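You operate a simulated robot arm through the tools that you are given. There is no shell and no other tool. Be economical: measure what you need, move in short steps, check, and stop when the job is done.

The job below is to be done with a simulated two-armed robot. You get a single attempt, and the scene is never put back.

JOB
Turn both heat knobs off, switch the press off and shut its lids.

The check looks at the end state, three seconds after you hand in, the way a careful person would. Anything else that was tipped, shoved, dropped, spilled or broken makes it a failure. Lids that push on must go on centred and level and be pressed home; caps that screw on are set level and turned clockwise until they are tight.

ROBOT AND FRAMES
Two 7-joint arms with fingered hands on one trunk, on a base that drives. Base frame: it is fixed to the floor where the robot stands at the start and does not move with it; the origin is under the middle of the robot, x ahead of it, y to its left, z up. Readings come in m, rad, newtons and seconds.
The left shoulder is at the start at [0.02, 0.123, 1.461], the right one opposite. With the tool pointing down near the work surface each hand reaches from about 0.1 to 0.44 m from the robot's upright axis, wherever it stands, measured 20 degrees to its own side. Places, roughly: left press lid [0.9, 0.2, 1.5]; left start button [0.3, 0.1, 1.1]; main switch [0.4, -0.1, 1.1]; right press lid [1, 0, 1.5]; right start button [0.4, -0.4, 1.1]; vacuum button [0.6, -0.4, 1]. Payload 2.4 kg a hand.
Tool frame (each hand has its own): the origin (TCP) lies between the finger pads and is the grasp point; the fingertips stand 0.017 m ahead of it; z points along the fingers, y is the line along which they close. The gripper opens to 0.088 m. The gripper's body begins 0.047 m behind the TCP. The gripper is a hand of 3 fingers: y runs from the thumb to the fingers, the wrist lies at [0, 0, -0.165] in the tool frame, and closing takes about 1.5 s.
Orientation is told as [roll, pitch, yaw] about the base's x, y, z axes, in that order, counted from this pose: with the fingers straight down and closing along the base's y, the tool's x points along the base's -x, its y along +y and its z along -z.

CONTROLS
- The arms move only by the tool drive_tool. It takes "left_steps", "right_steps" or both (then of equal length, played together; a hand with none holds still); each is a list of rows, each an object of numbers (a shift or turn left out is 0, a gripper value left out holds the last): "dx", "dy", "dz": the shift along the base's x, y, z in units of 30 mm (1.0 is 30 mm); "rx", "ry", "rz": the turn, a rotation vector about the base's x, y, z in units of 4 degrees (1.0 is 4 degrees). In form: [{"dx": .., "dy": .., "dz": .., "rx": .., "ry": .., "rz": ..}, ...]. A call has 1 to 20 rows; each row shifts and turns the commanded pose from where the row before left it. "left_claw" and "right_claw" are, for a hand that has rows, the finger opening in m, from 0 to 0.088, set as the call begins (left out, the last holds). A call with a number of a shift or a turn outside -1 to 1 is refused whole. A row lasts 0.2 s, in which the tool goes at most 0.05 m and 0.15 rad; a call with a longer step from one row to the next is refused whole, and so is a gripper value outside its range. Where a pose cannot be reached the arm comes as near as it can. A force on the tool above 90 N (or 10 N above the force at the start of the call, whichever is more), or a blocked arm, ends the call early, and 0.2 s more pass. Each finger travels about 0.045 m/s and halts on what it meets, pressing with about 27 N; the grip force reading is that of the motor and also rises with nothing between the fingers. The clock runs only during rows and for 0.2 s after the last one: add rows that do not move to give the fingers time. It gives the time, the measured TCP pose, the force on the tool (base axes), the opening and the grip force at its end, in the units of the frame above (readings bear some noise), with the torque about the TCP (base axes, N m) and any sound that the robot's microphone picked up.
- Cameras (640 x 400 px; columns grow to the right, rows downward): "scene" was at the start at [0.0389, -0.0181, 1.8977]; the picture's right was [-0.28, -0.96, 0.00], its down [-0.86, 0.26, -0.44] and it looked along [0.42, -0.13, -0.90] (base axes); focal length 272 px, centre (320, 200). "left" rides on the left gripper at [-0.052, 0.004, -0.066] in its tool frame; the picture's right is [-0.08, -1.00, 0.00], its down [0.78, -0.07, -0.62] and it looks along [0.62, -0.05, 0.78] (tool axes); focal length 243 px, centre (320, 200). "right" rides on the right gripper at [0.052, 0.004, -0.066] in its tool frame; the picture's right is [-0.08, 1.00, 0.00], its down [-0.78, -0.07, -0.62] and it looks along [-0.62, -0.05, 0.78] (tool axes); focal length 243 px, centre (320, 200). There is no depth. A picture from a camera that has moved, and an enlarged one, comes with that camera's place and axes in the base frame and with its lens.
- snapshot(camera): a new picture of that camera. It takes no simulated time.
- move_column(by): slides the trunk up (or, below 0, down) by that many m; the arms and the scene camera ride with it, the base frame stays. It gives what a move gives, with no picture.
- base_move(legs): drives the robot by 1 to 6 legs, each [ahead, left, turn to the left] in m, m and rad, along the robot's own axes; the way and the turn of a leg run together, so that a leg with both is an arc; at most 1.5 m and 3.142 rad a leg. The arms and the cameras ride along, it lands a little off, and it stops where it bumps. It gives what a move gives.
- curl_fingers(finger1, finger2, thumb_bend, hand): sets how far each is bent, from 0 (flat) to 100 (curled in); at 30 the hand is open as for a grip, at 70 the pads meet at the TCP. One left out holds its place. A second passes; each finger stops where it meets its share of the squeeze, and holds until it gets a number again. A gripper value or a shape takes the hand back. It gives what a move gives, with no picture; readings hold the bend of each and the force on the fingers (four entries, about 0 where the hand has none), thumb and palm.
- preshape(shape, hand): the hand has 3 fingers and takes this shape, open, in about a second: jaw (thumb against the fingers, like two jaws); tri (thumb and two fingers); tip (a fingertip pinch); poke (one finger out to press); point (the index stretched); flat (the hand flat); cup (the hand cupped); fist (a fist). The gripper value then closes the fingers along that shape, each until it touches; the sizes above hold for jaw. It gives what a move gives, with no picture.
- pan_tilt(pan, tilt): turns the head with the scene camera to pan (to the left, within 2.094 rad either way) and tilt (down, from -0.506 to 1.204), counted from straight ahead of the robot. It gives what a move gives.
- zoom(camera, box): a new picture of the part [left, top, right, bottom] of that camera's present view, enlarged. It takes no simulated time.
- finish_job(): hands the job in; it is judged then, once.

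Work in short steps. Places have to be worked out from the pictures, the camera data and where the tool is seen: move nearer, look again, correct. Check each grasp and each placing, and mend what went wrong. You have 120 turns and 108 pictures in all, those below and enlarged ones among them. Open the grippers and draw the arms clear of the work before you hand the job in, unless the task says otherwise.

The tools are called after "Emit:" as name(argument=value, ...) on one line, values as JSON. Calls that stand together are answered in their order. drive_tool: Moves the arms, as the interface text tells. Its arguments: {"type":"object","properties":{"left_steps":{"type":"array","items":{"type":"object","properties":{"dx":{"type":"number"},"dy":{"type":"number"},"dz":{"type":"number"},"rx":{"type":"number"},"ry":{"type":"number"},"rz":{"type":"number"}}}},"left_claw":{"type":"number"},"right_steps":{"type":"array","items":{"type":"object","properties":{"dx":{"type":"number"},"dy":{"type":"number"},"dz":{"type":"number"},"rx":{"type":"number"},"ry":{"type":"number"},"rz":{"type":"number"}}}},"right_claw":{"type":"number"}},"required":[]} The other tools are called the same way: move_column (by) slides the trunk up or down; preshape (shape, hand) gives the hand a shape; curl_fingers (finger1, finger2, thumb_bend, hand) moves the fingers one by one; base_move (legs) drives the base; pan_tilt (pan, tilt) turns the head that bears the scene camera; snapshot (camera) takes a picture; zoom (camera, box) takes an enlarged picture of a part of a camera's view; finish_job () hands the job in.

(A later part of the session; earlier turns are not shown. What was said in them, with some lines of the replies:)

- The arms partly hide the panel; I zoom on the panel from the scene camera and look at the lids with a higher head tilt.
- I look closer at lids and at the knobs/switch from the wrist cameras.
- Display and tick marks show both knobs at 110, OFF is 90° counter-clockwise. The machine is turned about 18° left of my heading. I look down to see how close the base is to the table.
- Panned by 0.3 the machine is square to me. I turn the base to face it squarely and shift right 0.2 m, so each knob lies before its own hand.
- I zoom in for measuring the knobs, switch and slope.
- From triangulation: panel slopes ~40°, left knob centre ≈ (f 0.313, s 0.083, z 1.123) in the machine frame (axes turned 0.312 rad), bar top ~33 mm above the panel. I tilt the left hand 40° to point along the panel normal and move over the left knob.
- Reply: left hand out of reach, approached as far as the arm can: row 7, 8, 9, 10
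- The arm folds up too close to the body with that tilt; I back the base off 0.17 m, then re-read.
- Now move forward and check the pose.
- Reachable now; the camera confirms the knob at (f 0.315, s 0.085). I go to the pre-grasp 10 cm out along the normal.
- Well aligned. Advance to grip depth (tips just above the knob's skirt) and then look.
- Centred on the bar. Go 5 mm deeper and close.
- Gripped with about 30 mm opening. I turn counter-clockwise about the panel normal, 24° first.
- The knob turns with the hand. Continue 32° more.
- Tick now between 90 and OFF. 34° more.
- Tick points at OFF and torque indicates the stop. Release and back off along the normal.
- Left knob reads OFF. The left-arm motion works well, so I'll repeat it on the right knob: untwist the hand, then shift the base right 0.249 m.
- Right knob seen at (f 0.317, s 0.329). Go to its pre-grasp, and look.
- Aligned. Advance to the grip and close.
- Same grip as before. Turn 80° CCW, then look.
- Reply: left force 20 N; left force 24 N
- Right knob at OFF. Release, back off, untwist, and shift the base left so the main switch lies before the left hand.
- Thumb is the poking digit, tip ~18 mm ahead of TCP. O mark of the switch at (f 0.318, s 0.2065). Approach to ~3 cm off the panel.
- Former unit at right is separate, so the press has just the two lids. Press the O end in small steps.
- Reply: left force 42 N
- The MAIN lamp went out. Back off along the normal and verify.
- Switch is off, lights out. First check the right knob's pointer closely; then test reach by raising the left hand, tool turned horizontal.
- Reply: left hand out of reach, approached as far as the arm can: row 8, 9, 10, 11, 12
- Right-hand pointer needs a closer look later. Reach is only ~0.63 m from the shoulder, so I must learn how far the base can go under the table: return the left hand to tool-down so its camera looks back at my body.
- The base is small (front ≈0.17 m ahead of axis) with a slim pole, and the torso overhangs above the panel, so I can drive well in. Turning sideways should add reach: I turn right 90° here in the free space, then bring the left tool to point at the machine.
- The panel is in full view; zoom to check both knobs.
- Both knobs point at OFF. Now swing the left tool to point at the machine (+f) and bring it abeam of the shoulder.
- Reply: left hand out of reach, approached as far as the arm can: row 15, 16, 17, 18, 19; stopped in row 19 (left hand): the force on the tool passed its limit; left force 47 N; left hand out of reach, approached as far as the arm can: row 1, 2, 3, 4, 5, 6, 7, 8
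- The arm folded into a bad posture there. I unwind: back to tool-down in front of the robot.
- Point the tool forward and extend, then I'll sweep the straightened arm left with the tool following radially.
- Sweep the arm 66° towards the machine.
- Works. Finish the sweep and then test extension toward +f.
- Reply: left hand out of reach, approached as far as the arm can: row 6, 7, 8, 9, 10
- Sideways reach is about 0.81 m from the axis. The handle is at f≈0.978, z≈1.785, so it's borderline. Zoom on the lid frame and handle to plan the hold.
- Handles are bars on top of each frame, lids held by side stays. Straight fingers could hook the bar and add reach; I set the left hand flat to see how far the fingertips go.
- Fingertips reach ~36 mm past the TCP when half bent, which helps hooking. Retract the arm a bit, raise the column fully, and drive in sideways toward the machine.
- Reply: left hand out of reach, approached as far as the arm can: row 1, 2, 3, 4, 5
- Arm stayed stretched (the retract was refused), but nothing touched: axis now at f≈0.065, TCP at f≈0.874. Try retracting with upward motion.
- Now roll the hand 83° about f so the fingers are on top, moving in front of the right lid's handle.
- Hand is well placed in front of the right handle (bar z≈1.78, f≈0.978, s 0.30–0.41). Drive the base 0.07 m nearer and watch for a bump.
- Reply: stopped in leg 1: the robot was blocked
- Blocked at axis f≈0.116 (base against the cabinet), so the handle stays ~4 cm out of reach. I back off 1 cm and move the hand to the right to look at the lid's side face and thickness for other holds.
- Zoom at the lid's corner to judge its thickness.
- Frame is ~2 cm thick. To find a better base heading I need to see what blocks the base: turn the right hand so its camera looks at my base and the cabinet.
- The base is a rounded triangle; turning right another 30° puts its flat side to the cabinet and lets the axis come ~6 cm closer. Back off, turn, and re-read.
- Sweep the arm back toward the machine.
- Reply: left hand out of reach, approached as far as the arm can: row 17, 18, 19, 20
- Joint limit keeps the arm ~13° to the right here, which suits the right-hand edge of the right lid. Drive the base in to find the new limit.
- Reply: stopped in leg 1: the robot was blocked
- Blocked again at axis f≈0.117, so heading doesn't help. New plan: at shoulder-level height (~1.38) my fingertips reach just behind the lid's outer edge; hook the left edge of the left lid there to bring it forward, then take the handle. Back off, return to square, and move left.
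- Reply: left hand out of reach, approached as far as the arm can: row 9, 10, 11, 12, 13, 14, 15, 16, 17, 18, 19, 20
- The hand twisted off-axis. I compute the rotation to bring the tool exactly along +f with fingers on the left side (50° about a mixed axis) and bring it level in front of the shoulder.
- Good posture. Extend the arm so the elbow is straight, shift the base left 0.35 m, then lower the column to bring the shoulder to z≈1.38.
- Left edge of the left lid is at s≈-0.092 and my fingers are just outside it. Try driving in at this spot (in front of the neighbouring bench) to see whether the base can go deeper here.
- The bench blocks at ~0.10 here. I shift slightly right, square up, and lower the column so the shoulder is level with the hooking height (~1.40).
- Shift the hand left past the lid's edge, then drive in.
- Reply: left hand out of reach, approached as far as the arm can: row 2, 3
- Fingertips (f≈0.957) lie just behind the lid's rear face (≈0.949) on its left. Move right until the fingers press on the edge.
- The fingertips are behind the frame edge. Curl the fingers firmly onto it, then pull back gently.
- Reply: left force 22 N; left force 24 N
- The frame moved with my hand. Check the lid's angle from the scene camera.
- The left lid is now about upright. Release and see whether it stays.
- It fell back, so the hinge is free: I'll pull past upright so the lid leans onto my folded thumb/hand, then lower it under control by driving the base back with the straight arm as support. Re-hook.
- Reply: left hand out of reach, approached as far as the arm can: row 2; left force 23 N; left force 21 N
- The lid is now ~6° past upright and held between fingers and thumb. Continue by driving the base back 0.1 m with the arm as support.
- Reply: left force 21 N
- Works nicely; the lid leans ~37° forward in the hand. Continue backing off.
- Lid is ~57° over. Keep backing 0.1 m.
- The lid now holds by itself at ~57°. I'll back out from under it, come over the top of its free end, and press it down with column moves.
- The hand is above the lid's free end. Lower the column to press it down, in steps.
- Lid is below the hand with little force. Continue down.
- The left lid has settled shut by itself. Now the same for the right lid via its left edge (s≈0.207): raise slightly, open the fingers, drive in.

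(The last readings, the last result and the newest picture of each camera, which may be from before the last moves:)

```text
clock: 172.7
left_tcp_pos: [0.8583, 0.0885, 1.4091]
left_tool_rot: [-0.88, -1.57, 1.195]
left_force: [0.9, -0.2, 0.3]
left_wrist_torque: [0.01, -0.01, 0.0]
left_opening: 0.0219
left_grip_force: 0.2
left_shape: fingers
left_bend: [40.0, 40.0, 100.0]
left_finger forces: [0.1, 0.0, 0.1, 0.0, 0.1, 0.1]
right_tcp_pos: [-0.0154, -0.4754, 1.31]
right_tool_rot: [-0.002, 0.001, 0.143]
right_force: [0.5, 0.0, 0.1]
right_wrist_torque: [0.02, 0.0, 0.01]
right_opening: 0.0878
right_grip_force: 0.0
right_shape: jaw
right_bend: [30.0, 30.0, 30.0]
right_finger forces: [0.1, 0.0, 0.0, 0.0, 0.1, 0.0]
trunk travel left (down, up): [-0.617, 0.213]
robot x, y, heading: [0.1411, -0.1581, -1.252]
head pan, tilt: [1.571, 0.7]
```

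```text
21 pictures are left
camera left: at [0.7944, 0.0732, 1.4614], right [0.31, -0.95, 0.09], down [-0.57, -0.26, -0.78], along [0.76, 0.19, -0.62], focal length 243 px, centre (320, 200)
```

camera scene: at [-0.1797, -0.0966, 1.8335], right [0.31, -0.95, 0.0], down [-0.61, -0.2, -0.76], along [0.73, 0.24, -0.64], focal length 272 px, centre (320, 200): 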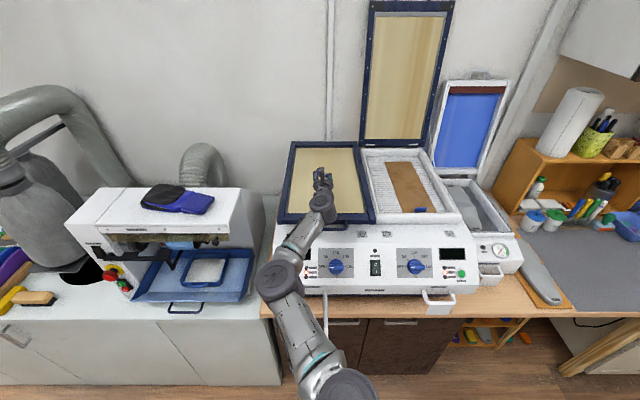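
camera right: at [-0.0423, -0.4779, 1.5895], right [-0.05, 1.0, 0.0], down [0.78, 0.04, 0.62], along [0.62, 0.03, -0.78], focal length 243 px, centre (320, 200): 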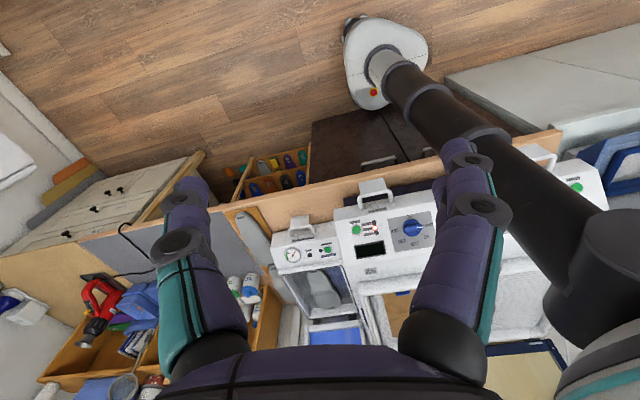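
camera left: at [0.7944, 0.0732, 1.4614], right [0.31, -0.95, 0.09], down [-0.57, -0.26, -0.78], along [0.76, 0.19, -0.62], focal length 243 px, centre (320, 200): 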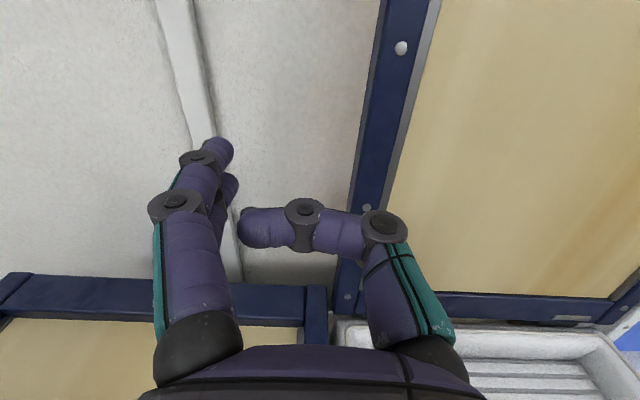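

Edge at s≈0.212. Drive the last 3 cm, extend, and slide right onto the edge.

Emit:
base_move(legs=[[0, 0.031, 0]])

Emit:
drive_tool(left_steps=[{"dx": 0.5, "dy": 0.16}, {"dx": 0.5, "dy": 0.16}, {"dx": 0.5, "dy": 0.16}, {"dx": 0.4, "dy": 0.13}, {}])

Emit:
snapshot(camera="left")

```text
clock: 173.5
left_tcp_pos: [0.8864, 0.0998, 1.4098]
left_tool_rot: [-1.141, -1.57, 1.455]
left_force: [0.2, 0.5, 0.7]
left_wrist_torque: [0.02, -0.02, 0.0]
left_opening: 0.022
left_grip_force: 0.1
left_shape: fingers
left_bend: [40.0, 40.0, 100.0]
left_finger forces: [0.1, 0.0, 0.0, 0.0, 0.0, 0.0]
right_tcp_pos: [0.014, -0.4663, 1.3087]
right_tool_rot: [0.0, 0.002, 0.142]
right_force: [0.0, -0.8, 0.4]
right_wrist_torque: [0.03, -0.04, 0.0]
right_opening: 0.0878
right_grip_force: 0.0
right_shape: jaw
right_bend: [30.0, 30.0, 30.0]
right_finger forces: [0.0, 0.0, 0.0, 0.0, 0.1, 0.0]
trunk travel left (down, up): [-0.617, 0.213]
robot x, y, heading: [0.1674, -0.148, -1.256]
head pan, tilt: [1.571, 0.7]
```

```text
clock: 174.7
left_tcp_pos: [0.9351, 0.1149, 1.4095]
left_tool_rot: [-1.887, -1.569, 2.2]
left_force: [0.0, 0.5, 0.3]
left_wrist_torque: [0.01, 0.04, 0.01]
left_opening: 0.0221
left_grip_force: 0.1
left_shape: fingers
left_bend: [40.0, 40.0, 100.0]
left_finger forces: [0.1, 0.1, 0.0, 0.0, 0.1, 0.1]
left hand out of reach, approached as far as the arm can: row 4
right_tcp_pos: [0.0151, -0.4647, 1.3102]
right_tool_rot: [0.0, 0.003, 0.143]
right_force: [-0.8, -0.6, 0.3]
right_wrist_torque: [0.02, 0.01, 0.03]
right_opening: 0.0878
right_grip_force: 0.1
right_shape: jaw
right_bend: [30.0, 30.0, 30.0]
right_finger forces: [0.1, 0.0, 0.0, 0.1, 0.1, 0.1]
trunk travel left (down, up): [-0.617, 0.213]
robot x, y, heading: [0.1709, -0.1479, -1.254]
head pan, tilt: [1.571, 0.7]
```

```text
20 pictures are left
camera left: at [0.8728, 0.099, 1.4621], right [0.31, -0.95, 0.09], down [-0.57, -0.26, -0.78], along [0.76, 0.19, -0.62], focal length 243 px, centre (320, 200)
```

left: 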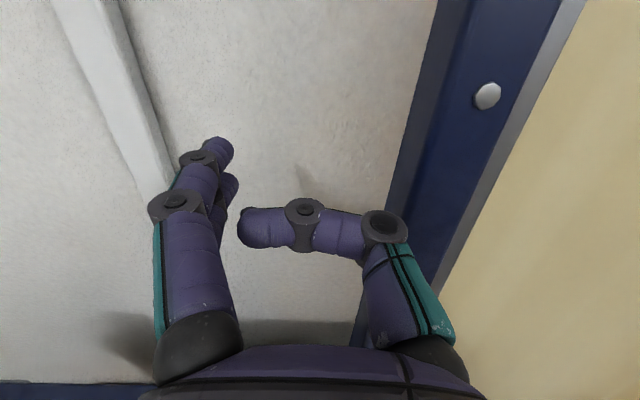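

Slide right, curl, and pull past upright as before.

Emit:
drive_tool(left_steps=[{"dx": 0.1, "dy": -0.31}, {"dx": 0.1, "dy": -0.31}, {"dx": 0.1, "dy": -0.31}, {"dx": 0.1, "dy": -0.31}, {"dx": 0.1, "dy": -0.31}, {"dx": 0.1, "dy": -0.31}, {}])

Emit:
curl_fingers(hand="left", finger1=90, finger2=90)

Emit:
drive_tool(left_steps=[{"dx": -0.16, "dy": -0.05}, {"dx": -0.16, "dy": -0.05}, {"dx": -0.16, "dy": -0.05}, {"dx": -0.16, "dy": -0.05}, {"dx": -0.16, "dy": -0.05}, {"dx": -0.16, "dy": -0.05}, {"dx": -0.16, "dy": -0.05}, {"dx": -0.16, "dy": -0.05}, {"dx": -0.16, "dy": -0.05}, {}])

Emit:
snapshot(camera="left")

```text
clock: 176.3
left_tcp_pos: [0.9533, 0.0599, 1.4094]
left_tool_rot: [-1.224, -1.57, 1.535]
left_force: [-0.7, -0.1, -0.3]
left_wrist_torque: [-0.04, -0.01, -0.01]
left_opening: 0.0222
left_grip_force: 0.1
left_shape: fingers
left_bend: [40.0, 40.0, 100.0]
left_finger forces: [0.0, 0.1, 0.1, 0.0, 0.0, 0.1]
right_tcp_pos: [0.0147, -0.4667, 1.3097]
right_tool_rot: [0.0, 0.002, 0.144]
right_force: [0.9, -0.3, 0.1]
right_wrist_torque: [0.0, 0.02, 0.0]
right_opening: 0.088
right_grip_force: 0.0
right_shape: jaw
right_bend: [30.0, 30.0, 30.0]
right_finger forces: [0.1, 0.0, 0.1, 0.0, 0.0, 0.0]
trunk travel left (down, up): [-0.617, 0.213]
robot x, y, heading: [0.171, -0.1493, -1.25]
head pan, tilt: [1.571, 0.7]
```

```text
clock: 177.3
left_tcp_pos: [0.951, 0.0673, 1.4097]
left_tool_rot: [-1.251, -1.564, 1.571]
left_force: [-4.2, 23.7, 1.1]
left_wrist_torque: [0.01, -0.05, 0.27]
left_opening: 0.0183
left_grip_force: 11.7
left_shape: fingers
left_bend: [54.0, 53.0, 100.0]
left_finger forces: [11.6, 11.9, 0.0, 0.1, 0.9, 0.0]
right_tcp_pos: [0.0132, -0.4603, 1.3112]
right_tool_rot: [-0.004, 0.0, 0.145]
right_force: [0.4, 1.3, -0.7]
right_wrist_torque: [0.02, -0.03, 0.0]
right_opening: 0.0879
right_grip_force: 0.0
right_shape: jaw
right_bend: [30.0, 30.0, 30.0]
right_finger forces: [0.1, 0.0, 0.0, 0.1, 0.1, 0.0]
trunk travel left (down, up): [-0.617, 0.213]
robot x, y, heading: [0.1721, -0.1511, -1.247]
head pan, tilt: [1.571, 0.7]
```

```text
clock: 179.5
left_tcp_pos: [0.9069, 0.0532, 1.411]
left_tool_rot: [-1.551, -1.567, 1.866]
left_force: [-5.5, 21.8, 9.2]
left_wrist_torque: [0.26, -0.11, 0.29]
left_opening: 0.0183
left_grip_force: 11.9
left_shape: fingers
left_bend: [54.0, 50.0, 100.0]
left_finger forces: [10.2, 11.8, 0.1, 0.0, 1.6, 0.1]
right_tcp_pos: [0.0122, -0.4613, 1.309]
right_tool_rot: [-0.004, 0.002, 0.143]
right_force: [0.2, 0.2, 1.3]
right_wrist_torque: [-0.01, 0.02, 0.02]
right_opening: 0.0878
right_grip_force: 0.1
right_shape: jaw
right_bend: [30.0, 30.0, 30.0]
right_finger forces: [0.0, 0.0, 0.0, 0.0, 0.1, 0.0]
trunk travel left (down, up): [-0.617, 0.213]
robot x, y, heading: [0.1707, -0.1438, -1.253]
head pan, tilt: [1.571, 0.7]
```

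```text
19 pictures are left
camera left: at [0.8442, 0.0355, 1.4627], right [0.31, -0.95, 0.09], down [-0.57, -0.26, -0.78], along [0.76, 0.19, -0.62], focal length 243 px, centre (320, 200)
```

left: 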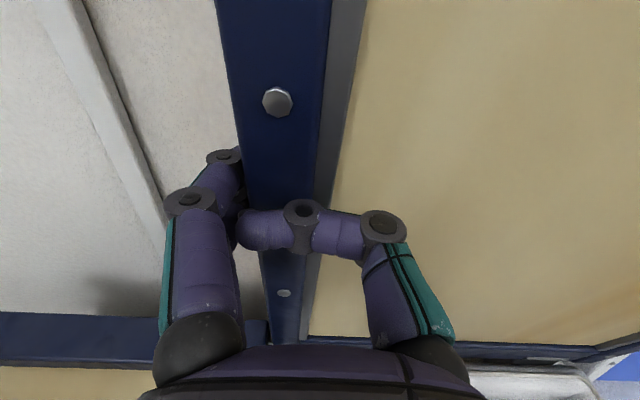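

Same as before; the lid is past upright. Back the base off in steps.

Emit:
base_move(legs=[[0, -0.05, 0], [0, -0.05, 0], [0, -0.05, 0], [0, -0.05, 0]])

Emit:
snapshot(camera="scene")

```text
clock: 182.0
left_tcp_pos: [0.7174, -0.0119, 1.4114]
left_tool_rot: [-1.458, -1.565, 1.776]
left_force: [-9.6, 22.2, -0.8]
left_wrist_torque: [0.14, -0.26, 0.35]
left_opening: 0.0186
left_grip_force: 12.4
left_shape: fingers
left_bend: [51.0, 50.0, 100.0]
left_finger forces: [12.2, 12.4, 0.0, 0.0, 0.0, 0.0]
right_tcp_pos: [-0.1802, -0.5236, 1.3095]
right_tool_rot: [-0.002, -0.001, 0.141]
right_force: [-0.4, -0.4, -0.3]
right_wrist_torque: [0.03, -0.04, -0.04]
right_opening: 0.0881
right_grip_force: 0.1
right_shape: jaw
right_bend: [30.0, 30.0, 30.0]
right_finger forces: [0.0, 0.1, 0.1, 0.1, 0.0, 0.0]
trunk travel left (down, up): [-0.617, 0.213]
robot x, y, heading: [-0.0239, -0.2121, -1.257]
head pan, tilt: [1.571, 0.7]
```

```text
18 pictures are left
camera scene: at [0.0477, -0.1596, 1.8705], right [0.31, -0.95, 0.0], down [-0.61, -0.2, -0.77], along [0.73, 0.24, -0.64], focal length 272 px, centre (320, 200)
```

scene: 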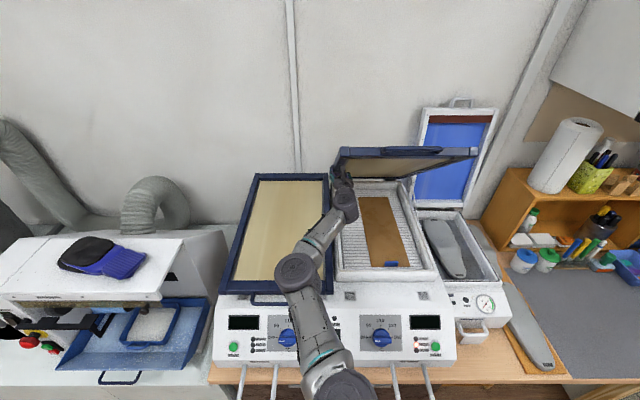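

Right lid follows. Keep backing until clear.

Emit:
base_move(legs=[[0, -0.05, 0], [0, -0.05, 0], [0, -0.05, 0], [0, -0.15, 0]])

Emit:
snapshot(camera="scene")

```text
clock: 184.9
left_tcp_pos: [0.4382, -0.106, 1.41]
left_tool_rot: [-1.235, -1.567, 1.55]
left_force: [-0.4, 1.1, 0.2]
left_wrist_torque: [0.01, -0.03, 0.02]
left_opening: 0.0145
left_grip_force: 0.1
left_shape: fingers
left_bend: [72.0, 71.0, 100.0]
left_finger forces: [0.0, 0.1, 0.0, 0.0, 0.0, 0.0]
right_tcp_pos: [-0.4599, -0.6165, 1.3098]
right_tool_rot: [0.001, 0.004, 0.14]
right_force: [0.3, -0.9, 0.5]
right_wrist_torque: [0.01, 0.02, 0.01]
right_opening: 0.0879
right_grip_force: 0.1
right_shape: jaw
right_bend: [30.0, 30.0, 30.0]
right_finger forces: [0.0, 0.1, 0.1, 0.0, 0.0, 0.0]
trunk travel left (down, up): [-0.617, 0.213]
robot x, y, heading: [-0.302, -0.2994, -1.258]
head pan, tilt: [1.571, 0.7]
```

```text
17 pictures are left
camera scene: at [-0.2312, -0.2527, 1.8704], right [0.31, -0.95, 0.0], down [-0.61, -0.2, -0.76], along [0.73, 0.24, -0.64], focal length 272 px, centre (320, 200)
```

scene: 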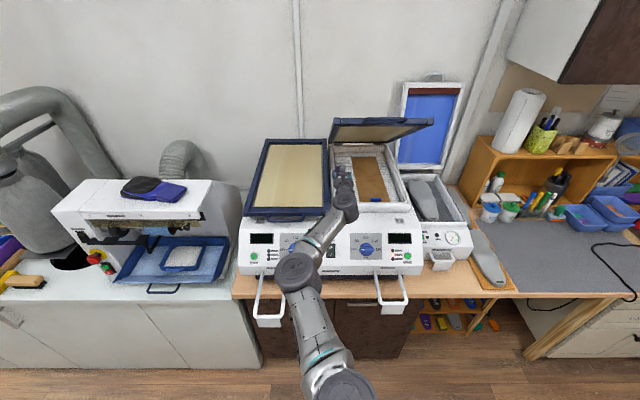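

The lid holds partway. Back off more, rise, come over the free end and press.

Emit:
base_move(legs=[[0, -0.09, 0]])

Emit:
move_column(by=0.213)

Emit:
base_move(legs=[[0.12, 0, 0], [0, 0.16, 0]])

Emit:
snapshot(camera="left")

```text
clock: 186.0
left_tcp_pos: [0.3508, -0.1348, 1.41]
left_tool_rot: [-1.438, -1.568, 1.75]
left_force: [-0.2, -0.1, 0.5]
left_wrist_torque: [0.0, 0.01, -0.02]
left_opening: 0.0147
left_grip_force: 0.0
left_shape: fingers
left_bend: [72.0, 71.0, 100.0]
left_finger forces: [0.0, 0.0, 0.0, 0.1, 0.1, 0.1]
right_tcp_pos: [-0.5463, -0.6455, 1.3097]
right_tool_rot: [0.002, 0.001, 0.139]
right_force: [0.0, -0.1, 0.6]
right_wrist_torque: [0.0, 0.0, -0.01]
right_opening: 0.0883
right_grip_force: 0.1
right_shape: jaw
right_bend: [30.0, 30.0, 30.0]
right_finger forces: [0.0, 0.1, 0.0, 0.0, 0.0, 0.0]
trunk travel left (down, up): [-0.617, 0.213]
robot x, y, heading: [-0.391, -0.3319, -1.258]
head pan, tilt: [1.571, 0.7]
```

```text
clock: 188.3
left_tcp_pos: [0.3524, -0.1353, 1.6229]
left_tool_rot: [-0.912, -1.57, 1.228]
left_force: [0.0, -0.5, 0.1]
left_wrist_torque: [0.01, 0.0, 0.01]
left_opening: 0.0148
left_grip_force: 0.1
left_shape: fingers
left_bend: [72.0, 71.0, 100.0]
left_finger forces: [0.1, 0.0, 0.1, 0.0, 0.0, 0.0]
right_tcp_pos: [-0.5446, -0.6448, 1.5234]
right_tool_rot: [0.0, 0.002, 0.139]
right_force: [-0.3, 0.3, 0.5]
right_wrist_torque: [0.03, 0.03, 0.01]
right_opening: 0.0879
right_grip_force: 0.0
right_shape: jaw
right_bend: [30.0, 30.0, 30.0]
right_finger forces: [0.1, 0.0, 0.0, 0.0, 0.0, 0.0]
trunk travel left (down, up): [-0.83, 0.0]
robot x, y, heading: [-0.3878, -0.326, -1.256]
head pan, tilt: [1.571, 0.7]
```

```text
clock: 190.5
left_tcp_pos: [0.5373, -0.1977, 1.6239]
left_tool_rot: [-1.613, -1.569, 1.93]
left_force: [-1.0, 0.0, -1.7]
left_wrist_torque: [0.04, 0.0, 0.0]
left_opening: 0.0146
left_grip_force: 0.0
left_shape: fingers
left_bend: [72.0, 71.0, 100.0]
left_finger forces: [0.1, 0.0, 0.1, 0.0, 0.0, 0.1]
right_tcp_pos: [-0.3595, -0.7087, 1.5233]
right_tool_rot: [0.0, 0.002, 0.14]
right_force: [-0.9, -0.2, -0.3]
right_wrist_torque: [-0.03, 0.0, 0.0]
right_opening: 0.088
right_grip_force: 0.0
right_shape: jaw
right_bend: [30.0, 30.0, 30.0]
right_finger forces: [0.0, 0.0, 0.0, 0.0, 0.0, 0.0]
trunk travel left (down, up): [-0.83, 0.0]
robot x, y, heading: [-0.2023, -0.3885, -1.252]
head pan, tilt: [1.571, 0.7]
```

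```text
16 pictures are left
camera left: at [0.4743, -0.2143, 1.6758], right [0.31, -0.95, 0.09], down [-0.57, -0.26, -0.78], along [0.76, 0.19, -0.62], focal length 243 px, centre (320, 200)
```

left: 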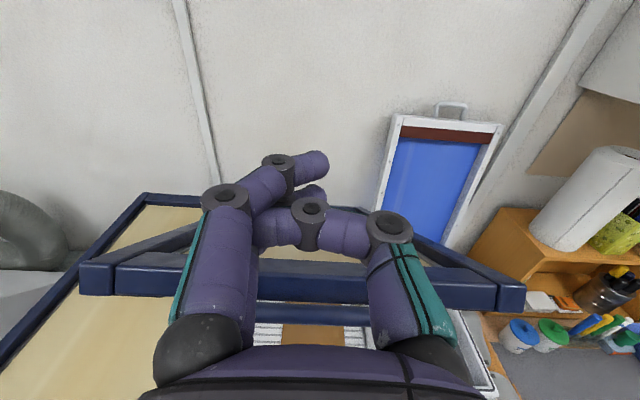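

Over the right lid's end. Lower the column as before.

Emit:
move_column(by=-0.15)

Emit:
move_column(by=-0.12)

Emit:
snapshot(camera="left")

Emit:
snapshot(camera="scene")

```text
clock: 192.3
left_tcp_pos: [0.5398, -0.197, 1.4733]
left_tool_rot: [-0.902, -1.57, 1.218]
left_force: [0.1, -0.2, -0.2]
left_wrist_torque: [-0.04, -0.01, -0.01]
left_opening: 0.0147
left_grip_force: 0.2
left_shape: fingers
left_bend: [72.0, 72.0, 100.0]
left_finger forces: [0.0, 0.0, 0.1, 0.0, 0.0, 0.0]
right_tcp_pos: [-0.3576, -0.7087, 1.3724]
right_tool_rot: [0.0, 0.002, 0.143]
right_force: [-0.1, -0.5, 0.5]
right_wrist_torque: [0.0, -0.03, 0.01]
right_opening: 0.0879
right_grip_force: 0.1
right_shape: jaw
right_bend: [30.0, 30.0, 30.0]
right_finger forces: [0.0, 0.0, 0.0, 0.0, 0.0, 0.0]
trunk travel left (down, up): [-0.68, 0.15]
robot x, y, heading: [-0.201, -0.3911, -1.256]
head pan, tilt: [1.571, 0.7]
```

```text
clock: 193.8
left_tcp_pos: [0.5406, -0.1972, 1.3524]
left_tool_rot: [-0.954, -1.568, 1.267]
left_force: [0.1, 0.1, 0.5]
left_wrist_torque: [0.0, 0.0, 0.02]
left_opening: 0.0149
left_grip_force: 0.0
left_shape: fingers
left_bend: [72.0, 72.0, 100.0]
left_finger forces: [0.0, 0.1, 0.0, 0.0, 0.1, 0.1]
right_tcp_pos: [-0.3569, -0.708, 1.2529]
right_tool_rot: [0.001, 0.002, 0.141]
right_force: [-0.2, -0.2, -0.5]
right_wrist_torque: [0.02, 0.0, 0.01]
right_opening: 0.0878
right_grip_force: 0.2
right_shape: jaw
right_bend: [30.0, 30.0, 30.0]
right_finger forces: [0.1, 0.0, 0.0, 0.0, 0.1, 0.0]
trunk travel left (down, up): [-0.56, 0.27]
robot x, y, heading: [-0.2021, -0.3914, -1.255]
head pan, tilt: [1.571, 0.7]
```

```text
15 pictures are left
camera left: at [0.4765, -0.2143, 1.4049], right [0.31, -0.95, 0.09], down [-0.57, -0.26, -0.78], along [0.76, 0.19, -0.62], focal length 243 px, centre (320, 200)
```

left: 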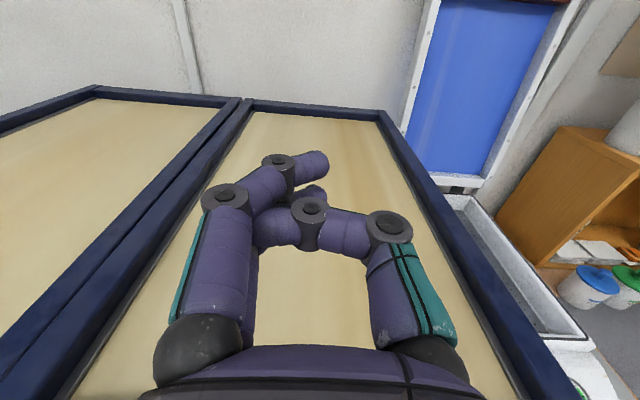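

```text
14 pictures are left
camera scene: at [-0.129, -0.3464, 1.8135], right [0.31, -0.95, 0.0], down [-0.61, -0.2, -0.76], along [0.73, 0.24, -0.64], focal length 272 px, centre (320, 200)
```

scene: 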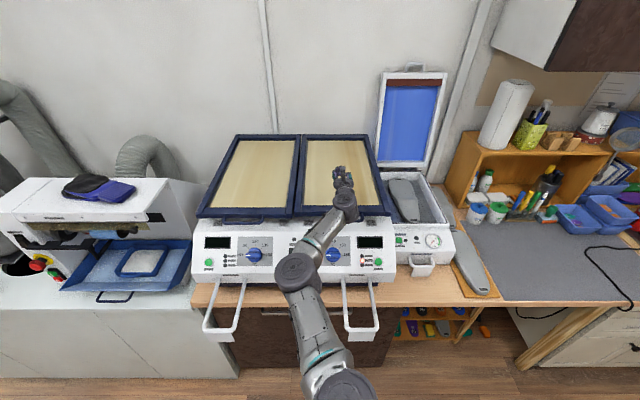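

Both lids are down, but the front U-handles look extended now; zoom to check them and the lid seating.

Emit:
zoom(camera="scene", box=[180, 190, 440, 352])

Emit:
zoom(camera="scene", box=[180, 120, 400, 240])

```text
2.46 times, centred on (310, 271) of scene
camera zoom: at [-0.129, -0.3464, 1.8135], right [0.31, -0.95, 0.0], down [-0.61, -0.2, -0.76], along [0.73, 0.24, -0.64], focal length 670 px, centre (345, 25)
```

zoom: 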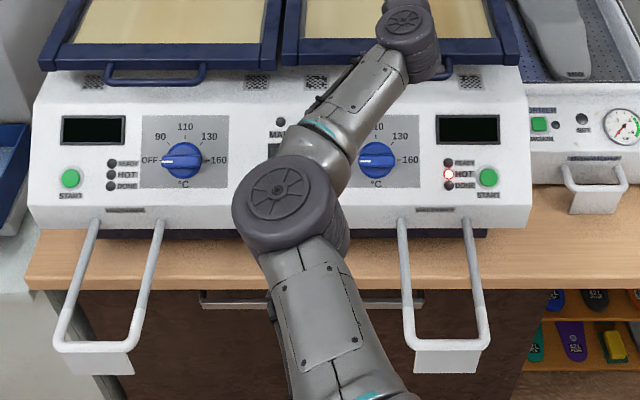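

```text
2.91 times, centred on (290, 180) of scene
camera zoom: at [-0.129, -0.3464, 1.8135], right [0.31, -0.95, 0.0], down [-0.61, -0.2, -0.76], along [0.73, 0.24, -0.64], focal length 792 px, centre (407, 258)
```

zoom: 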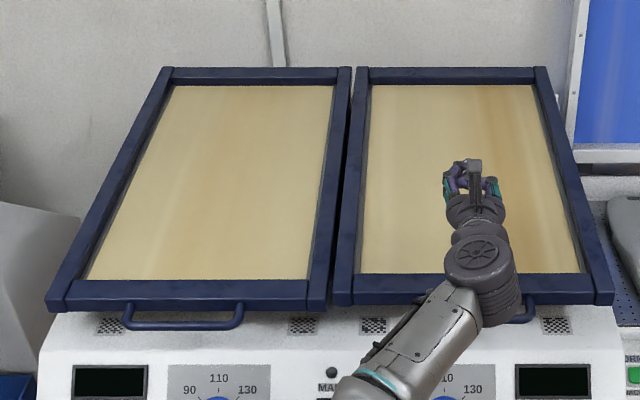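

The front U-rods are coupled to the lids (they slid out as the lids came down). Both frames look seated; I press each lightly on its front bar to be sure they're home. First the right one.

Emit:
base_move(legs=[[0, -0.055, 0]])

Emit:
move_column(by=-0.05)

Emit:
drive_tool(left_steps=[{"dz": -0.2}, {"dz": -0.2}, {"dz": -0.2}, {"dz": -0.2}, {}])

Emit:
snapshot(camera="left")

```text
clock: 194.7
left_tcp_pos: [0.4859, -0.2154, 1.3541]
left_tool_rot: [-1.901, -1.568, 2.218]
left_force: [-0.3, -0.2, 1.0]
left_wrist_torque: [0.01, -0.01, -0.03]
left_opening: 0.0148
left_grip_force: 0.1
left_shape: fingers
left_bend: [72.0, 72.0, 100.0]
left_finger forces: [0.0, 0.0, 0.0, 0.0, 0.1, 0.1]
right_tcp_pos: [-0.4118, -0.7265, 1.2524]
right_tool_rot: [0.001, -0.002, 0.142]
right_force: [-0.4, -0.3, -0.4]
right_wrist_torque: [0.02, -0.01, 0.02]
right_opening: 0.0881
right_grip_force: 0.1
right_shape: jaw
right_bend: [30.0, 30.0, 30.0]
right_finger forces: [0.0, 0.0, 0.0, 0.0, 0.0, 0.0]
trunk travel left (down, up): [-0.56, 0.27]
robot x, y, heading: [-0.2548, -0.4059, -1.257]
head pan, tilt: [1.571, 0.7]
```

```text
clock: 195.6
left_tcp_pos: [0.4866, -0.2142, 1.3034]
left_tool_rot: [-1.073, -1.57, 1.391]
left_force: [0.8, -0.6, -0.4]
left_wrist_torque: [0.04, 0.01, 0.03]
left_opening: 0.0146
left_grip_force: 0.1
left_shape: fingers
left_bend: [72.0, 72.0, 100.0]
left_finger forces: [0.0, 0.0, 0.0, 0.1, 0.0, 0.2]
right_tcp_pos: [-0.4097, -0.7252, 1.2021]
right_tool_rot: [-0.001, 0.001, 0.142]
right_force: [-0.5, 0.3, -0.3]
right_wrist_torque: [-0.03, 0.02, 0.05]
right_opening: 0.0879
right_grip_force: 0.0
right_shape: jaw
right_bend: [30.0, 30.0, 30.0]
right_finger forces: [0.1, 0.1, 0.1, 0.1, 0.0, 0.0]
trunk travel left (down, up): [-0.51, 0.32]
robot x, y, heading: [-0.2579, -0.4063, -1.259]
head pan, tilt: [1.571, 0.7]
```

```text
clock: 196.8
left_tcp_pos: [0.4862, -0.2156, 1.278]
left_tool_rot: [-0.897, -1.569, 1.213]
left_force: [0.2, 0.4, 0.1]
left_wrist_torque: [-0.02, -0.02, -0.03]
left_opening: 0.0149
left_grip_force: 0.0
left_shape: fingers
left_bend: [72.0, 72.0, 100.0]
left_finger forces: [0.0, 0.0, 0.1, 0.0, 0.0, 0.0]
right_tcp_pos: [-0.4097, -0.7267, 1.203]
right_tool_rot: [0.0, 0.001, 0.141]
right_force: [-0.6, 0.1, 0.3]
right_wrist_torque: [0.01, -0.01, 0.01]
right_opening: 0.088
right_grip_force: 0.0
right_shape: jaw
right_bend: [30.0, 30.0, 30.0]
right_finger forces: [0.0, 0.1, 0.1, 0.0, 0.1, 0.0]
trunk travel left (down, up): [-0.51, 0.32]
robot x, y, heading: [-0.2539, -0.4076, -1.261]
head pan, tilt: [1.571, 0.7]
```

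```text
11 pictures are left
camera left: at [0.4236, -0.232, 1.3305], right [0.31, -0.95, 0.09], down [-0.57, -0.26, -0.78], along [0.76, 0.19, -0.62], focal length 243 px, centre (320, 200)
```

left: 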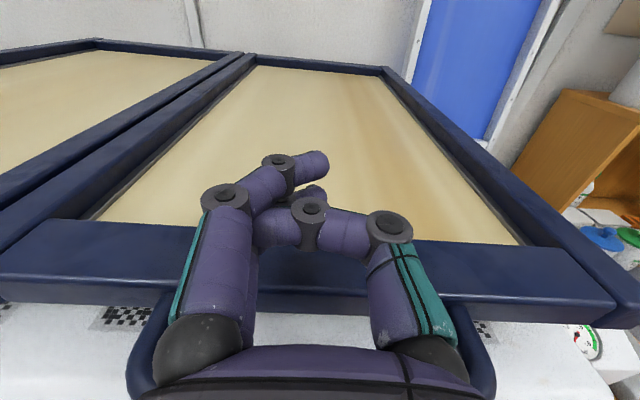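

Just above the front bar. Continue gently until contact.

Emit:
drive_tool(left_steps=[{"dz": -0.15}, {"dz": -0.15}, {"dz": -0.15}, {"dz": -0.15}, {}])

```text
clock: 198.0
left_tcp_pos: [0.4853, -0.2148, 1.2596]
left_tool_rot: [-0.858, -1.571, 1.172]
left_force: [-0.7, -0.4, -0.4]
left_wrist_torque: [0.01, 0.0, 0.02]
left_opening: 0.0148
left_grip_force: 0.0
left_shape: fingers
left_bend: [72.0, 72.0, 100.0]
left_finger forces: [0.1, 0.0, 0.0, 0.1, 0.1, 0.1]
right_tcp_pos: [-0.4097, -0.7249, 1.2035]
right_tool_rot: [-0.001, 0.002, 0.142]
right_force: [-0.5, 0.8, 1.1]
right_wrist_torque: [0.01, 0.03, 0.02]
right_opening: 0.0879
right_grip_force: 0.1
right_shape: jaw
right_bend: [30.0, 30.0, 30.0]
right_finger forces: [0.0, 0.0, 0.0, 0.0, 0.0, 0.0]
trunk travel left (down, up): [-0.51, 0.32]
robot x, y, heading: [-0.2551, -0.412, -1.259]
head pan, tilt: [1.571, 0.7]
```

Emit:
drive_tool(left_steps=[{"dz": -0.15}, {"dz": -0.15}, {"dz": -0.15}, {"dz": -0.15}, {}])

```text
clock: 199.0
left_tcp_pos: [0.4843, -0.2194, 1.2535]
left_tool_rot: [-2.947, -1.548, -3.024]
left_force: [5.2, 4.3, 35.6]
left_wrist_torque: [0.63, 0.31, -0.11]
left_opening: 0.0148
left_grip_force: 20.5
left_shape: fingers
left_bend: [72.0, 70.0, 100.0]
left_finger forces: [0.1, 40.5, 0.1, 0.0, 0.0, 0.0]
right_tcp_pos: [-0.4128, -0.7261, 1.2025]
right_tool_rot: [0.001, 0.0, 0.141]
right_force: [-0.4, 0.2, -0.5]
right_wrist_torque: [-0.02, 0.03, 0.02]
right_opening: 0.0879
right_grip_force: 0.0
right_shape: jaw
right_bend: [30.0, 30.0, 30.0]
right_finger forces: [0.0, 0.1, 0.1, 0.1, 0.1, 0.2]
trunk travel left (down, up): [-0.51, 0.32]
robot x, y, heading: [-0.2527, -0.4075, -1.245]
head pan, tilt: [1.571, 0.7]
stopped in row 4 (left hand): the force on the tool passed its limit (the readings are from after the stop); the commanded pose is now the measured one
```

Firm contact (>35 N) with no travel: right lid is home. Lift, shift left over the left lid's bar, and press likewise.

Emit:
drive_tool(left_steps=[{"dz": 0.5}, {"dz": 0.5}, {"dz": 0.5}])

Emit:
base_move(legs=[[-0.29, 0, 0]])

Emit:
drive_tool(left_steps=[{"dz": -0.3}, {"dz": -0.3}, {"dz": -0.2}, {"dz": -0.15}, {"dz": -0.15}, {"dz": -0.15}, {"dz": -0.15}, {"dz": -0.15}, {"dz": -0.15}])

Emit:
snapshot(camera="left")

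```text
clock: 199.8
left_tcp_pos: [0.4889, -0.2155, 1.2947]
left_tool_rot: [-2.877, -1.56, -3.095]
left_force: [-0.4, 0.9, 0.2]
left_wrist_torque: [0.01, 0.03, -0.04]
left_opening: 0.0145
left_grip_force: 0.0
left_shape: fingers
left_bend: [72.0, 71.0, 100.0]
left_finger forces: [0.0, 0.0, 0.0, 0.0, 0.0, 0.1]
right_tcp_pos: [-0.4098, -0.7264, 1.2028]
right_tool_rot: [0.0, 0.001, 0.142]
right_force: [-0.2, -0.6, -0.7]
right_wrist_torque: [0.04, 0.0, -0.04]
right_opening: 0.0879
right_grip_force: 0.1
right_shape: jaw
right_bend: [30.0, 30.0, 30.0]
right_finger forces: [0.0, 0.0, 0.1, 0.0, 0.1, 0.0]
trunk travel left (down, up): [-0.51, 0.32]
robot x, y, heading: [-0.2539, -0.4075, -1.255]
head pan, tilt: [1.571, 0.7]
```

```text
clock: 201.8
left_tcp_pos: [0.3973, 0.0609, 1.2956]
left_tool_rot: [-2.797, -1.56, 3.109]
left_force: [0.3, 0.3, -0.2]
left_wrist_torque: [0.01, 0.02, -0.05]
left_opening: 0.0147
left_grip_force: 0.0
left_shape: fingers
left_bend: [72.0, 71.0, 100.0]
left_finger forces: [0.0, 0.0, 0.1, 0.0, 0.1, 0.1]
right_tcp_pos: [-0.4995, -0.4493, 1.2025]
right_tool_rot: [0.001, 0.002, 0.142]
right_force: [0.0, 0.6, 0.5]
right_wrist_torque: [-0.01, 0.01, -0.01]
right_opening: 0.088
right_grip_force: 0.0
right_shape: jaw
right_bend: [30.0, 30.0, 30.0]
right_finger forces: [0.0, 0.1, 0.0, 0.0, 0.0, 0.0]
trunk travel left (down, up): [-0.51, 0.32]
robot x, y, heading: [-0.3458, -0.135, -1.257]
head pan, tilt: [1.571, 0.7]
```

```text
clock: 203.9
left_tcp_pos: [0.3954, 0.0555, 1.2543]
left_tool_rot: [-2.967, -1.537, -3.01]
left_force: [5.5, 3.7, 37.3]
left_wrist_torque: [0.6, 0.31, -0.08]
left_opening: 0.0149
left_grip_force: 21.5
left_shape: fingers
left_bend: [72.0, 70.0, 100.0]
left_finger forces: [0.0, 42.6, 0.0, 0.0, 0.0, 0.0]
right_tcp_pos: [-0.5027, -0.4496, 1.2013]
right_tool_rot: [0.002, -0.002, 0.142]
right_force: [0.4, -0.5, -0.4]
right_wrist_torque: [0.03, 0.03, 0.0]
right_opening: 0.088
right_grip_force: 0.0
right_shape: jaw
right_bend: [30.0, 30.0, 30.0]
right_finger forces: [0.0, 0.2, 0.0, 0.0, 0.1, 0.1]
trunk travel left (down, up): [-0.51, 0.32]
robot x, y, heading: [-0.3439, -0.1277, -1.256]
head pan, tilt: [1.571, 0.7]
stopped in row 9 (left hand): the force on the tool passed its limit (the readings are from after the stop); the commanded pose is now the measured one
```

```text
10 pictures are left
camera left: at [0.3304, 0.0394, 1.3041], right [0.3, -0.95, 0.09], down [-0.54, -0.25, -0.8], along [0.78, 0.19, -0.59], focal length 243 px, centre (320, 200)
```

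left: 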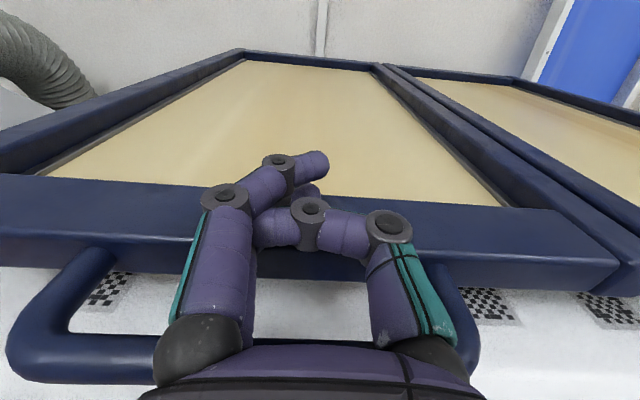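

Same contact height: both lids are home. Lift off, raise, back away and open the hand, then do a final visual check.

Emit:
drive_tool(left_steps=[{"dz": 0.6}, {"dz": 0.6}, {"dz": 0.6}])

Emit:
move_column(by=0.15)

Emit:
base_move(legs=[[0, -0.35, 0], [0.25, 0, 0]])

Emit:
preshape(hand="left", shape="jaw")

Emit:
snapshot(camera="scene")

Emit:
zoom(camera="scene", box=[200, 130, 440, 280])

```text
clock: 204.7
left_tcp_pos: [0.3999, 0.056, 1.3025]
left_tool_rot: [-2.925, -1.546, -3.047]
left_force: [0.0, -0.5, -0.2]
left_wrist_torque: [0.01, -0.01, -0.01]
left_opening: 0.0148
left_grip_force: 0.0
left_shape: fingers
left_bend: [72.0, 71.0, 100.0]
left_finger forces: [0.0, 0.1, 0.1, 0.1, 0.1, 0.0]
right_tcp_pos: [-0.4991, -0.4494, 1.2031]
right_tool_rot: [0.0, 0.002, 0.142]
right_force: [-0.1, 0.1, 0.5]
right_wrist_torque: [-0.03, -0.01, 0.04]
right_opening: 0.0879
right_grip_force: 0.1
right_shape: jaw
right_bend: [30.0, 30.0, 30.0]
right_finger forces: [0.0, 0.0, 0.1, 0.1, 0.0, 0.1]
trunk travel left (down, up): [-0.51, 0.32]
robot x, y, heading: [-0.3481, -0.1294, -1.251]
head pan, tilt: [1.571, 0.7]
```

```text
clock: 206.4
left_tcp_pos: [0.3992, 0.0561, 1.4531]
left_tool_rot: [-2.916, -1.546, -3.059]
left_force: [-0.2, -0.5, 0.5]
left_wrist_torque: [-0.04, 0.05, 0.02]
left_opening: 0.0148
left_grip_force: 0.1
left_shape: fingers
left_bend: [72.0, 71.0, 100.0]
left_finger forces: [0.0, 0.0, 0.1, 0.0, 0.0, 0.1]
right_tcp_pos: [-0.4996, -0.4488, 1.3516]
right_tool_rot: [0.001, 0.002, 0.142]
right_force: [-0.8, -0.6, -1.1]
right_wrist_torque: [0.0, -0.02, 0.03]
right_opening: 0.0879
right_grip_force: 0.1
right_shape: jaw
right_bend: [30.0, 30.0, 30.0]
right_finger forces: [0.0, 0.0, 0.0, 0.0, 0.0, 0.0]
trunk travel left (down, up): [-0.66, 0.17]
robot x, y, heading: [-0.3459, -0.1302, -1.253]
head pan, tilt: [1.571, 0.7]
```

```text
clock: 207.8
left_tcp_pos: [0.2651, 0.0141, 1.4502]
left_tool_rot: [-2.888, -1.548, -3.086]
left_force: [0.0, 0.0, 0.9]
left_wrist_torque: [0.01, 0.0, 0.02]
left_opening: 0.0145
left_grip_force: 0.0
left_shape: fingers
left_bend: [72.0, 71.0, 100.0]
left_finger forces: [0.0, 0.0, 0.1, 0.0, 0.1, 0.0]
right_tcp_pos: [-0.6255, -0.4907, 1.3539]
right_tool_rot: [0.001, -0.013, 0.145]
right_force: [11.3, 4.2, 5.0]
right_wrist_torque: [-0.39, 1.28, -0.22]
right_opening: 0.088
right_grip_force: 0.1
right_shape: jaw
right_bend: [30.0, 30.0, 30.0]
right_finger forces: [0.1, 0.0, 0.0, 0.1, 0.0, 0.0]
trunk travel left (down, up): [-0.66, 0.17]
robot x, y, heading: [-0.4823, -0.1775, -1.253]
head pan, tilt: [1.571, 0.7]
stopped in leg 1: the force on the tool passed its limit (the readings are from after the stop); the commanded pose is now the measured one
```

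```text
clock: 208.7
left_tcp_pos: [0.2663, 0.012, 1.4502]
left_tool_rot: [-2.881, -1.549, -3.095]
left_force: [0.1, -0.2, -1.0]
left_wrist_torque: [0.01, 0.03, -0.01]
left_opening: 0.0879
left_grip_force: 0.1
left_shape: jaw
left_bend: [30.0, 30.0, 30.0]
left_finger forces: [0.1, 0.1, 0.1, 0.0, 0.0, 0.1]
right_tcp_pos: [-0.6264, -0.4916, 1.3547]
right_tool_rot: [0.0, -0.01, 0.144]
right_force: [14.7, 3.5, 8.3]
right_wrist_torque: [-0.34, 1.64, -0.22]
right_opening: 0.088
right_grip_force: 0.0
right_shape: jaw
right_bend: [30.0, 30.0, 30.0]
right_finger forces: [0.0, 0.0, 0.1, 0.0, 0.1, 0.0]
trunk travel left (down, up): [-0.66, 0.17]
robot x, y, heading: [-0.4831, -0.1756, -1.256]
head pan, tilt: [1.571, 0.7]
```

```text
9 pictures are left
camera scene: at [-0.4032, -0.1297, 1.9132], right [0.31, -0.95, 0.0], down [-0.61, -0.2, -0.76], along [0.72, 0.24, -0.65], focal length 272 px, centre (320, 200)
```

scene: 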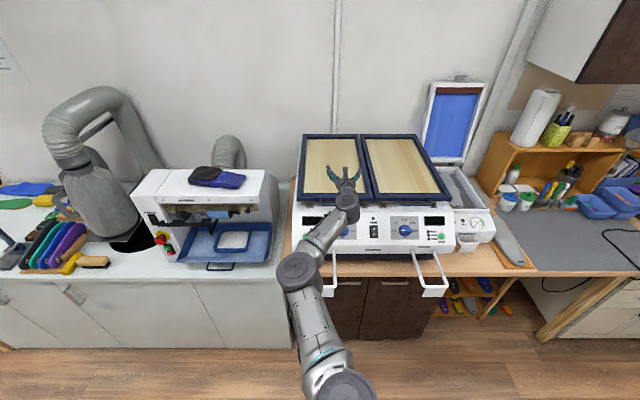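

```text
2.67 times, centred on (320, 205) of scene
camera zoom: at [-0.4032, -0.1297, 1.9132], right [0.31, -0.95, 0.0], down [-0.61, -0.2, -0.76], along [0.72, 0.24, -0.65], focal length 726 px, centre (320, 187)
```

zoom: 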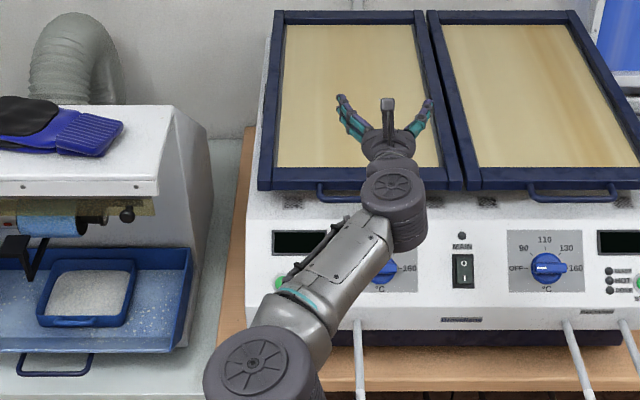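

Oops: my right hand touched something behind. Move forward a little to release it and look with the right camera.

Emit:
base_move(legs=[[0, 0.06, 0]])

Emit:
snapshot(camera="right")

Emit:
pan_tilt(pan=-1.4, tilt=0.7)

Emit:
snapshot(camera="scene")

```text
clock: 209.7
left_tcp_pos: [0.3173, 0.031, 1.4536]
left_tool_rot: [-2.88, -1.544, -3.096]
left_force: [0.6, -0.5, 0.5]
left_wrist_torque: [0.0, 0.02, -0.02]
left_opening: 0.088
left_grip_force: 0.2
left_shape: jaw
left_bend: [30.0, 30.0, 30.0]
left_finger forces: [0.1, 0.0, 0.0, 0.0, 0.0, 0.0]
right_tcp_pos: [-0.5732, -0.471, 1.3536]
right_tool_rot: [-0.001, -0.016, 0.139]
right_force: [0.4, 0.3, -0.1]
right_wrist_torque: [-0.01, 0.01, -0.03]
right_opening: 0.088
right_grip_force: 0.0
right_shape: jaw
right_bend: [30.0, 30.0, 30.0]
right_finger forces: [0.0, 0.0, 0.1, 0.0, 0.0, 0.0]
trunk travel left (down, up): [-0.66, 0.17]
robot x, y, heading: [-0.431, -0.1579, -1.258]
head pan, tilt: [1.571, 0.7]
```

```text
7 pictures are left
camera right: at [-0.6263, -0.4731, 1.4198], right [-0.06, 1.0, 0.0], down [0.77, 0.04, 0.63], along [0.63, 0.04, -0.77], focal length 243 px, centre (320, 200)
```

right: 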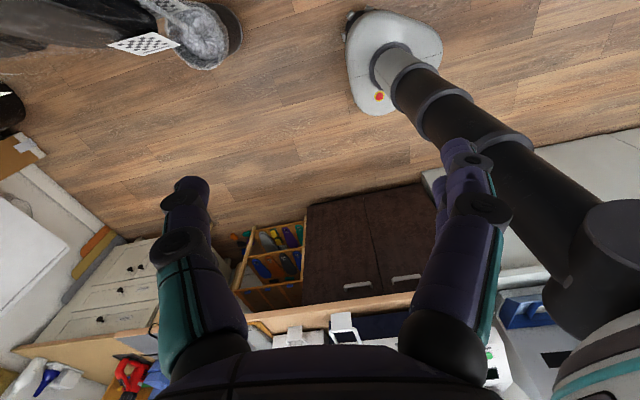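

```text
clock: 212.3
left_tcp_pos: [0.3188, 0.0291, 1.4542]
left_tool_rot: [-2.919, -1.546, -3.058]
left_force: [-0.9, -0.1, 0.1]
left_wrist_torque: [-0.02, 0.01, 0.0]
left_opening: 0.0879
left_grip_force: 0.1
left_shape: jaw
left_bend: [30.0, 30.0, 30.0]
left_finger forces: [0.0, 0.0, 0.0, 0.1, 0.0, 0.0]
right_tcp_pos: [-0.5744, -0.4728, 1.3531]
right_tool_rot: [0.001, -0.015, 0.14]
right_force: [0.2, -0.7, 0.1]
right_wrist_torque: [-0.01, -0.02, 0.02]
right_opening: 0.0876
right_grip_force: 0.0
right_shape: jaw
right_bend: [30.0, 30.0, 30.0]
right_finger forces: [0.1, 0.1, 0.0, 0.1, 0.0, 0.0]
trunk travel left (down, up): [-0.66, 0.17]
robot x, y, heading: [-0.4235, -0.1591, -1.255]
head pan, tilt: [-1.4, 0.7]
```

```text
6 pictures are left
camera scene: at [-0.5076, -0.1787, 1.9134], right [-0.47, 0.88, 0.0], down [0.57, 0.3, -0.77], along [-0.68, -0.36, -0.64], focal length 272 px, centre (320, 200)
```

scene: 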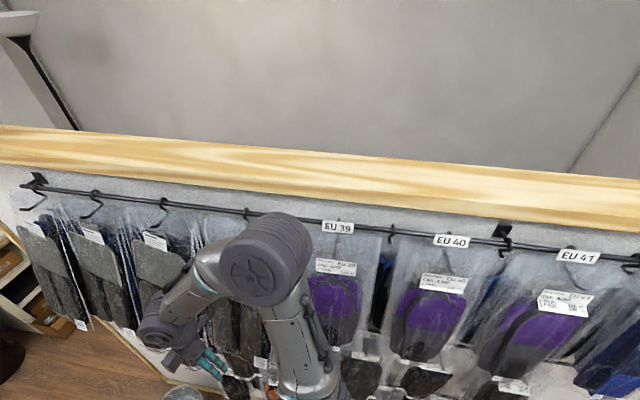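

Only hanging packs on the wall rack behind, all still hanging in place. Draw the left hand back from over the press and take a last look.

Emit:
drive_tool(left_steps=[{"dx": -0.7, "dy": -0.22, "dz": 0.4}, {"dx": -0.7, "dy": -0.22, "dz": 0.4}, {"dx": -0.7, "dy": -0.22, "dz": 0.4}, {"dx": -0.7, "dy": -0.22, "dz": 0.4}, {"dx": -0.7, "dy": -0.22, "dz": 0.4}, {"dx": -0.7, "dy": -0.22, "dz": 0.2}])

Emit:
pan_tilt(pan=1.57, tilt=0.7)

Emit:
zoom(camera="scene", box=[240, 120, 520, 300])

```text
clock: 213.7
left_tcp_pos: [0.1911, -0.0099, 1.5199]
left_tool_rot: [-2.926, -1.544, -3.051]
left_force: [0.3, 0.4, 1.3]
left_wrist_torque: [-0.02, 0.02, 0.0]
left_opening: 0.0879
left_grip_force: 0.0
left_shape: jaw
left_bend: [30.0, 30.0, 30.0]
left_finger forces: [0.0, 0.1, 0.0, 0.0, 0.0, 0.0]
right_tcp_pos: [-0.5727, -0.4729, 1.3529]
right_tool_rot: [0.001, -0.017, 0.142]
right_force: [0.8, -1.7, -0.1]
right_wrist_torque: [-0.01, -0.01, 0.0]
right_opening: 0.0881
right_grip_force: 0.1
right_shape: jaw
right_bend: [30.0, 30.0, 30.0]
right_finger forces: [0.0, 0.1, 0.1, 0.0, 0.0, 0.0]
trunk travel left (down, up): [-0.66, 0.17]
robot x, y, heading: [-0.427, -0.16, -1.251]
head pan, tilt: [-1.4, 0.7]
```

```text
clock: 216.3
left_tcp_pos: [0.1924, -0.0101, 1.5183]
left_tool_rot: [-2.916, -1.544, -3.06]
left_force: [-0.9, 0.7, 0.3]
left_wrist_torque: [-0.02, 0.0, -0.01]
left_opening: 0.088
left_grip_force: 0.1
left_shape: jaw
left_bend: [30.0, 30.0, 30.0]
left_finger forces: [0.1, 0.1, 0.1, 0.1, 0.0, 0.1]
right_tcp_pos: [-0.5732, -0.4732, 1.352]
right_tool_rot: [0.003, -0.016, 0.142]
right_force: [0.2, 0.0, 0.3]
right_wrist_torque: [-0.01, 0.02, 0.04]
right_opening: 0.088
right_grip_force: 0.1
right_shape: jaw
right_bend: [30.0, 30.0, 30.0]
right_finger forces: [0.0, 0.1, 0.0, 0.0, 0.1, 0.0]
trunk travel left (down, up): [-0.66, 0.17]
robot x, y, heading: [-0.4266, -0.1568, -1.256]
head pan, tilt: [1.571, 0.7]
```

```text
2.22 times, centred on (380, 210) of scene
camera zoom: at [-0.3518, -0.1126, 1.9134], right [0.31, -0.95, 0.0], down [-0.61, -0.2, -0.76], along [0.73, 0.24, -0.64], focal length 605 px, centre (187, 178)
```

zoom: 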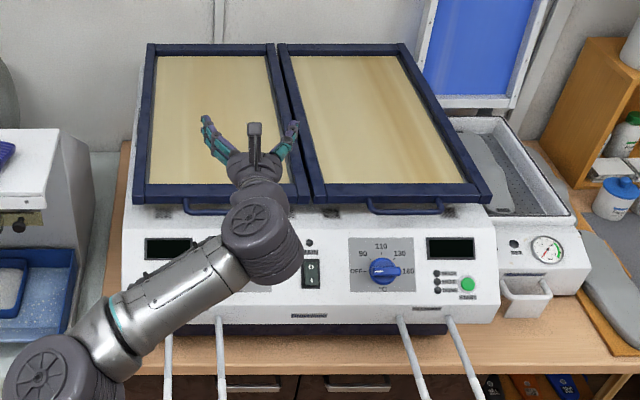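

Both lids are shut, both knobs were last seen pointing at OFF, the main switch and its lamp are off, and the hands are open and clear of the press.

Emit:
finish_job()

```text
The job is handed in.
```

I've handed the job in: both heat knobs are at OFF, the main switch is off and its lamp is out, and both press lids are shut.

- **Lids:** I pressed each one on its front bar. Both stopped firmly at the same height, so they should be fully home.
- **Front U-handles:** both slid out as the lids came down. They appear to be linked to the lids, so I left them extended.
- **Former unit:** I left the lid of the former unit on the right open, because I took "its lids" to mean the two press lids.
- **Contact behind me:** while backing away, my right hand touched the rack of hanging packs. I moved off and looked: everything I could see was still hanging.
- **Base bumps:** the base also bumped the cabinet under the table while I was working out how far I could reach. I saw nothing out of place there.
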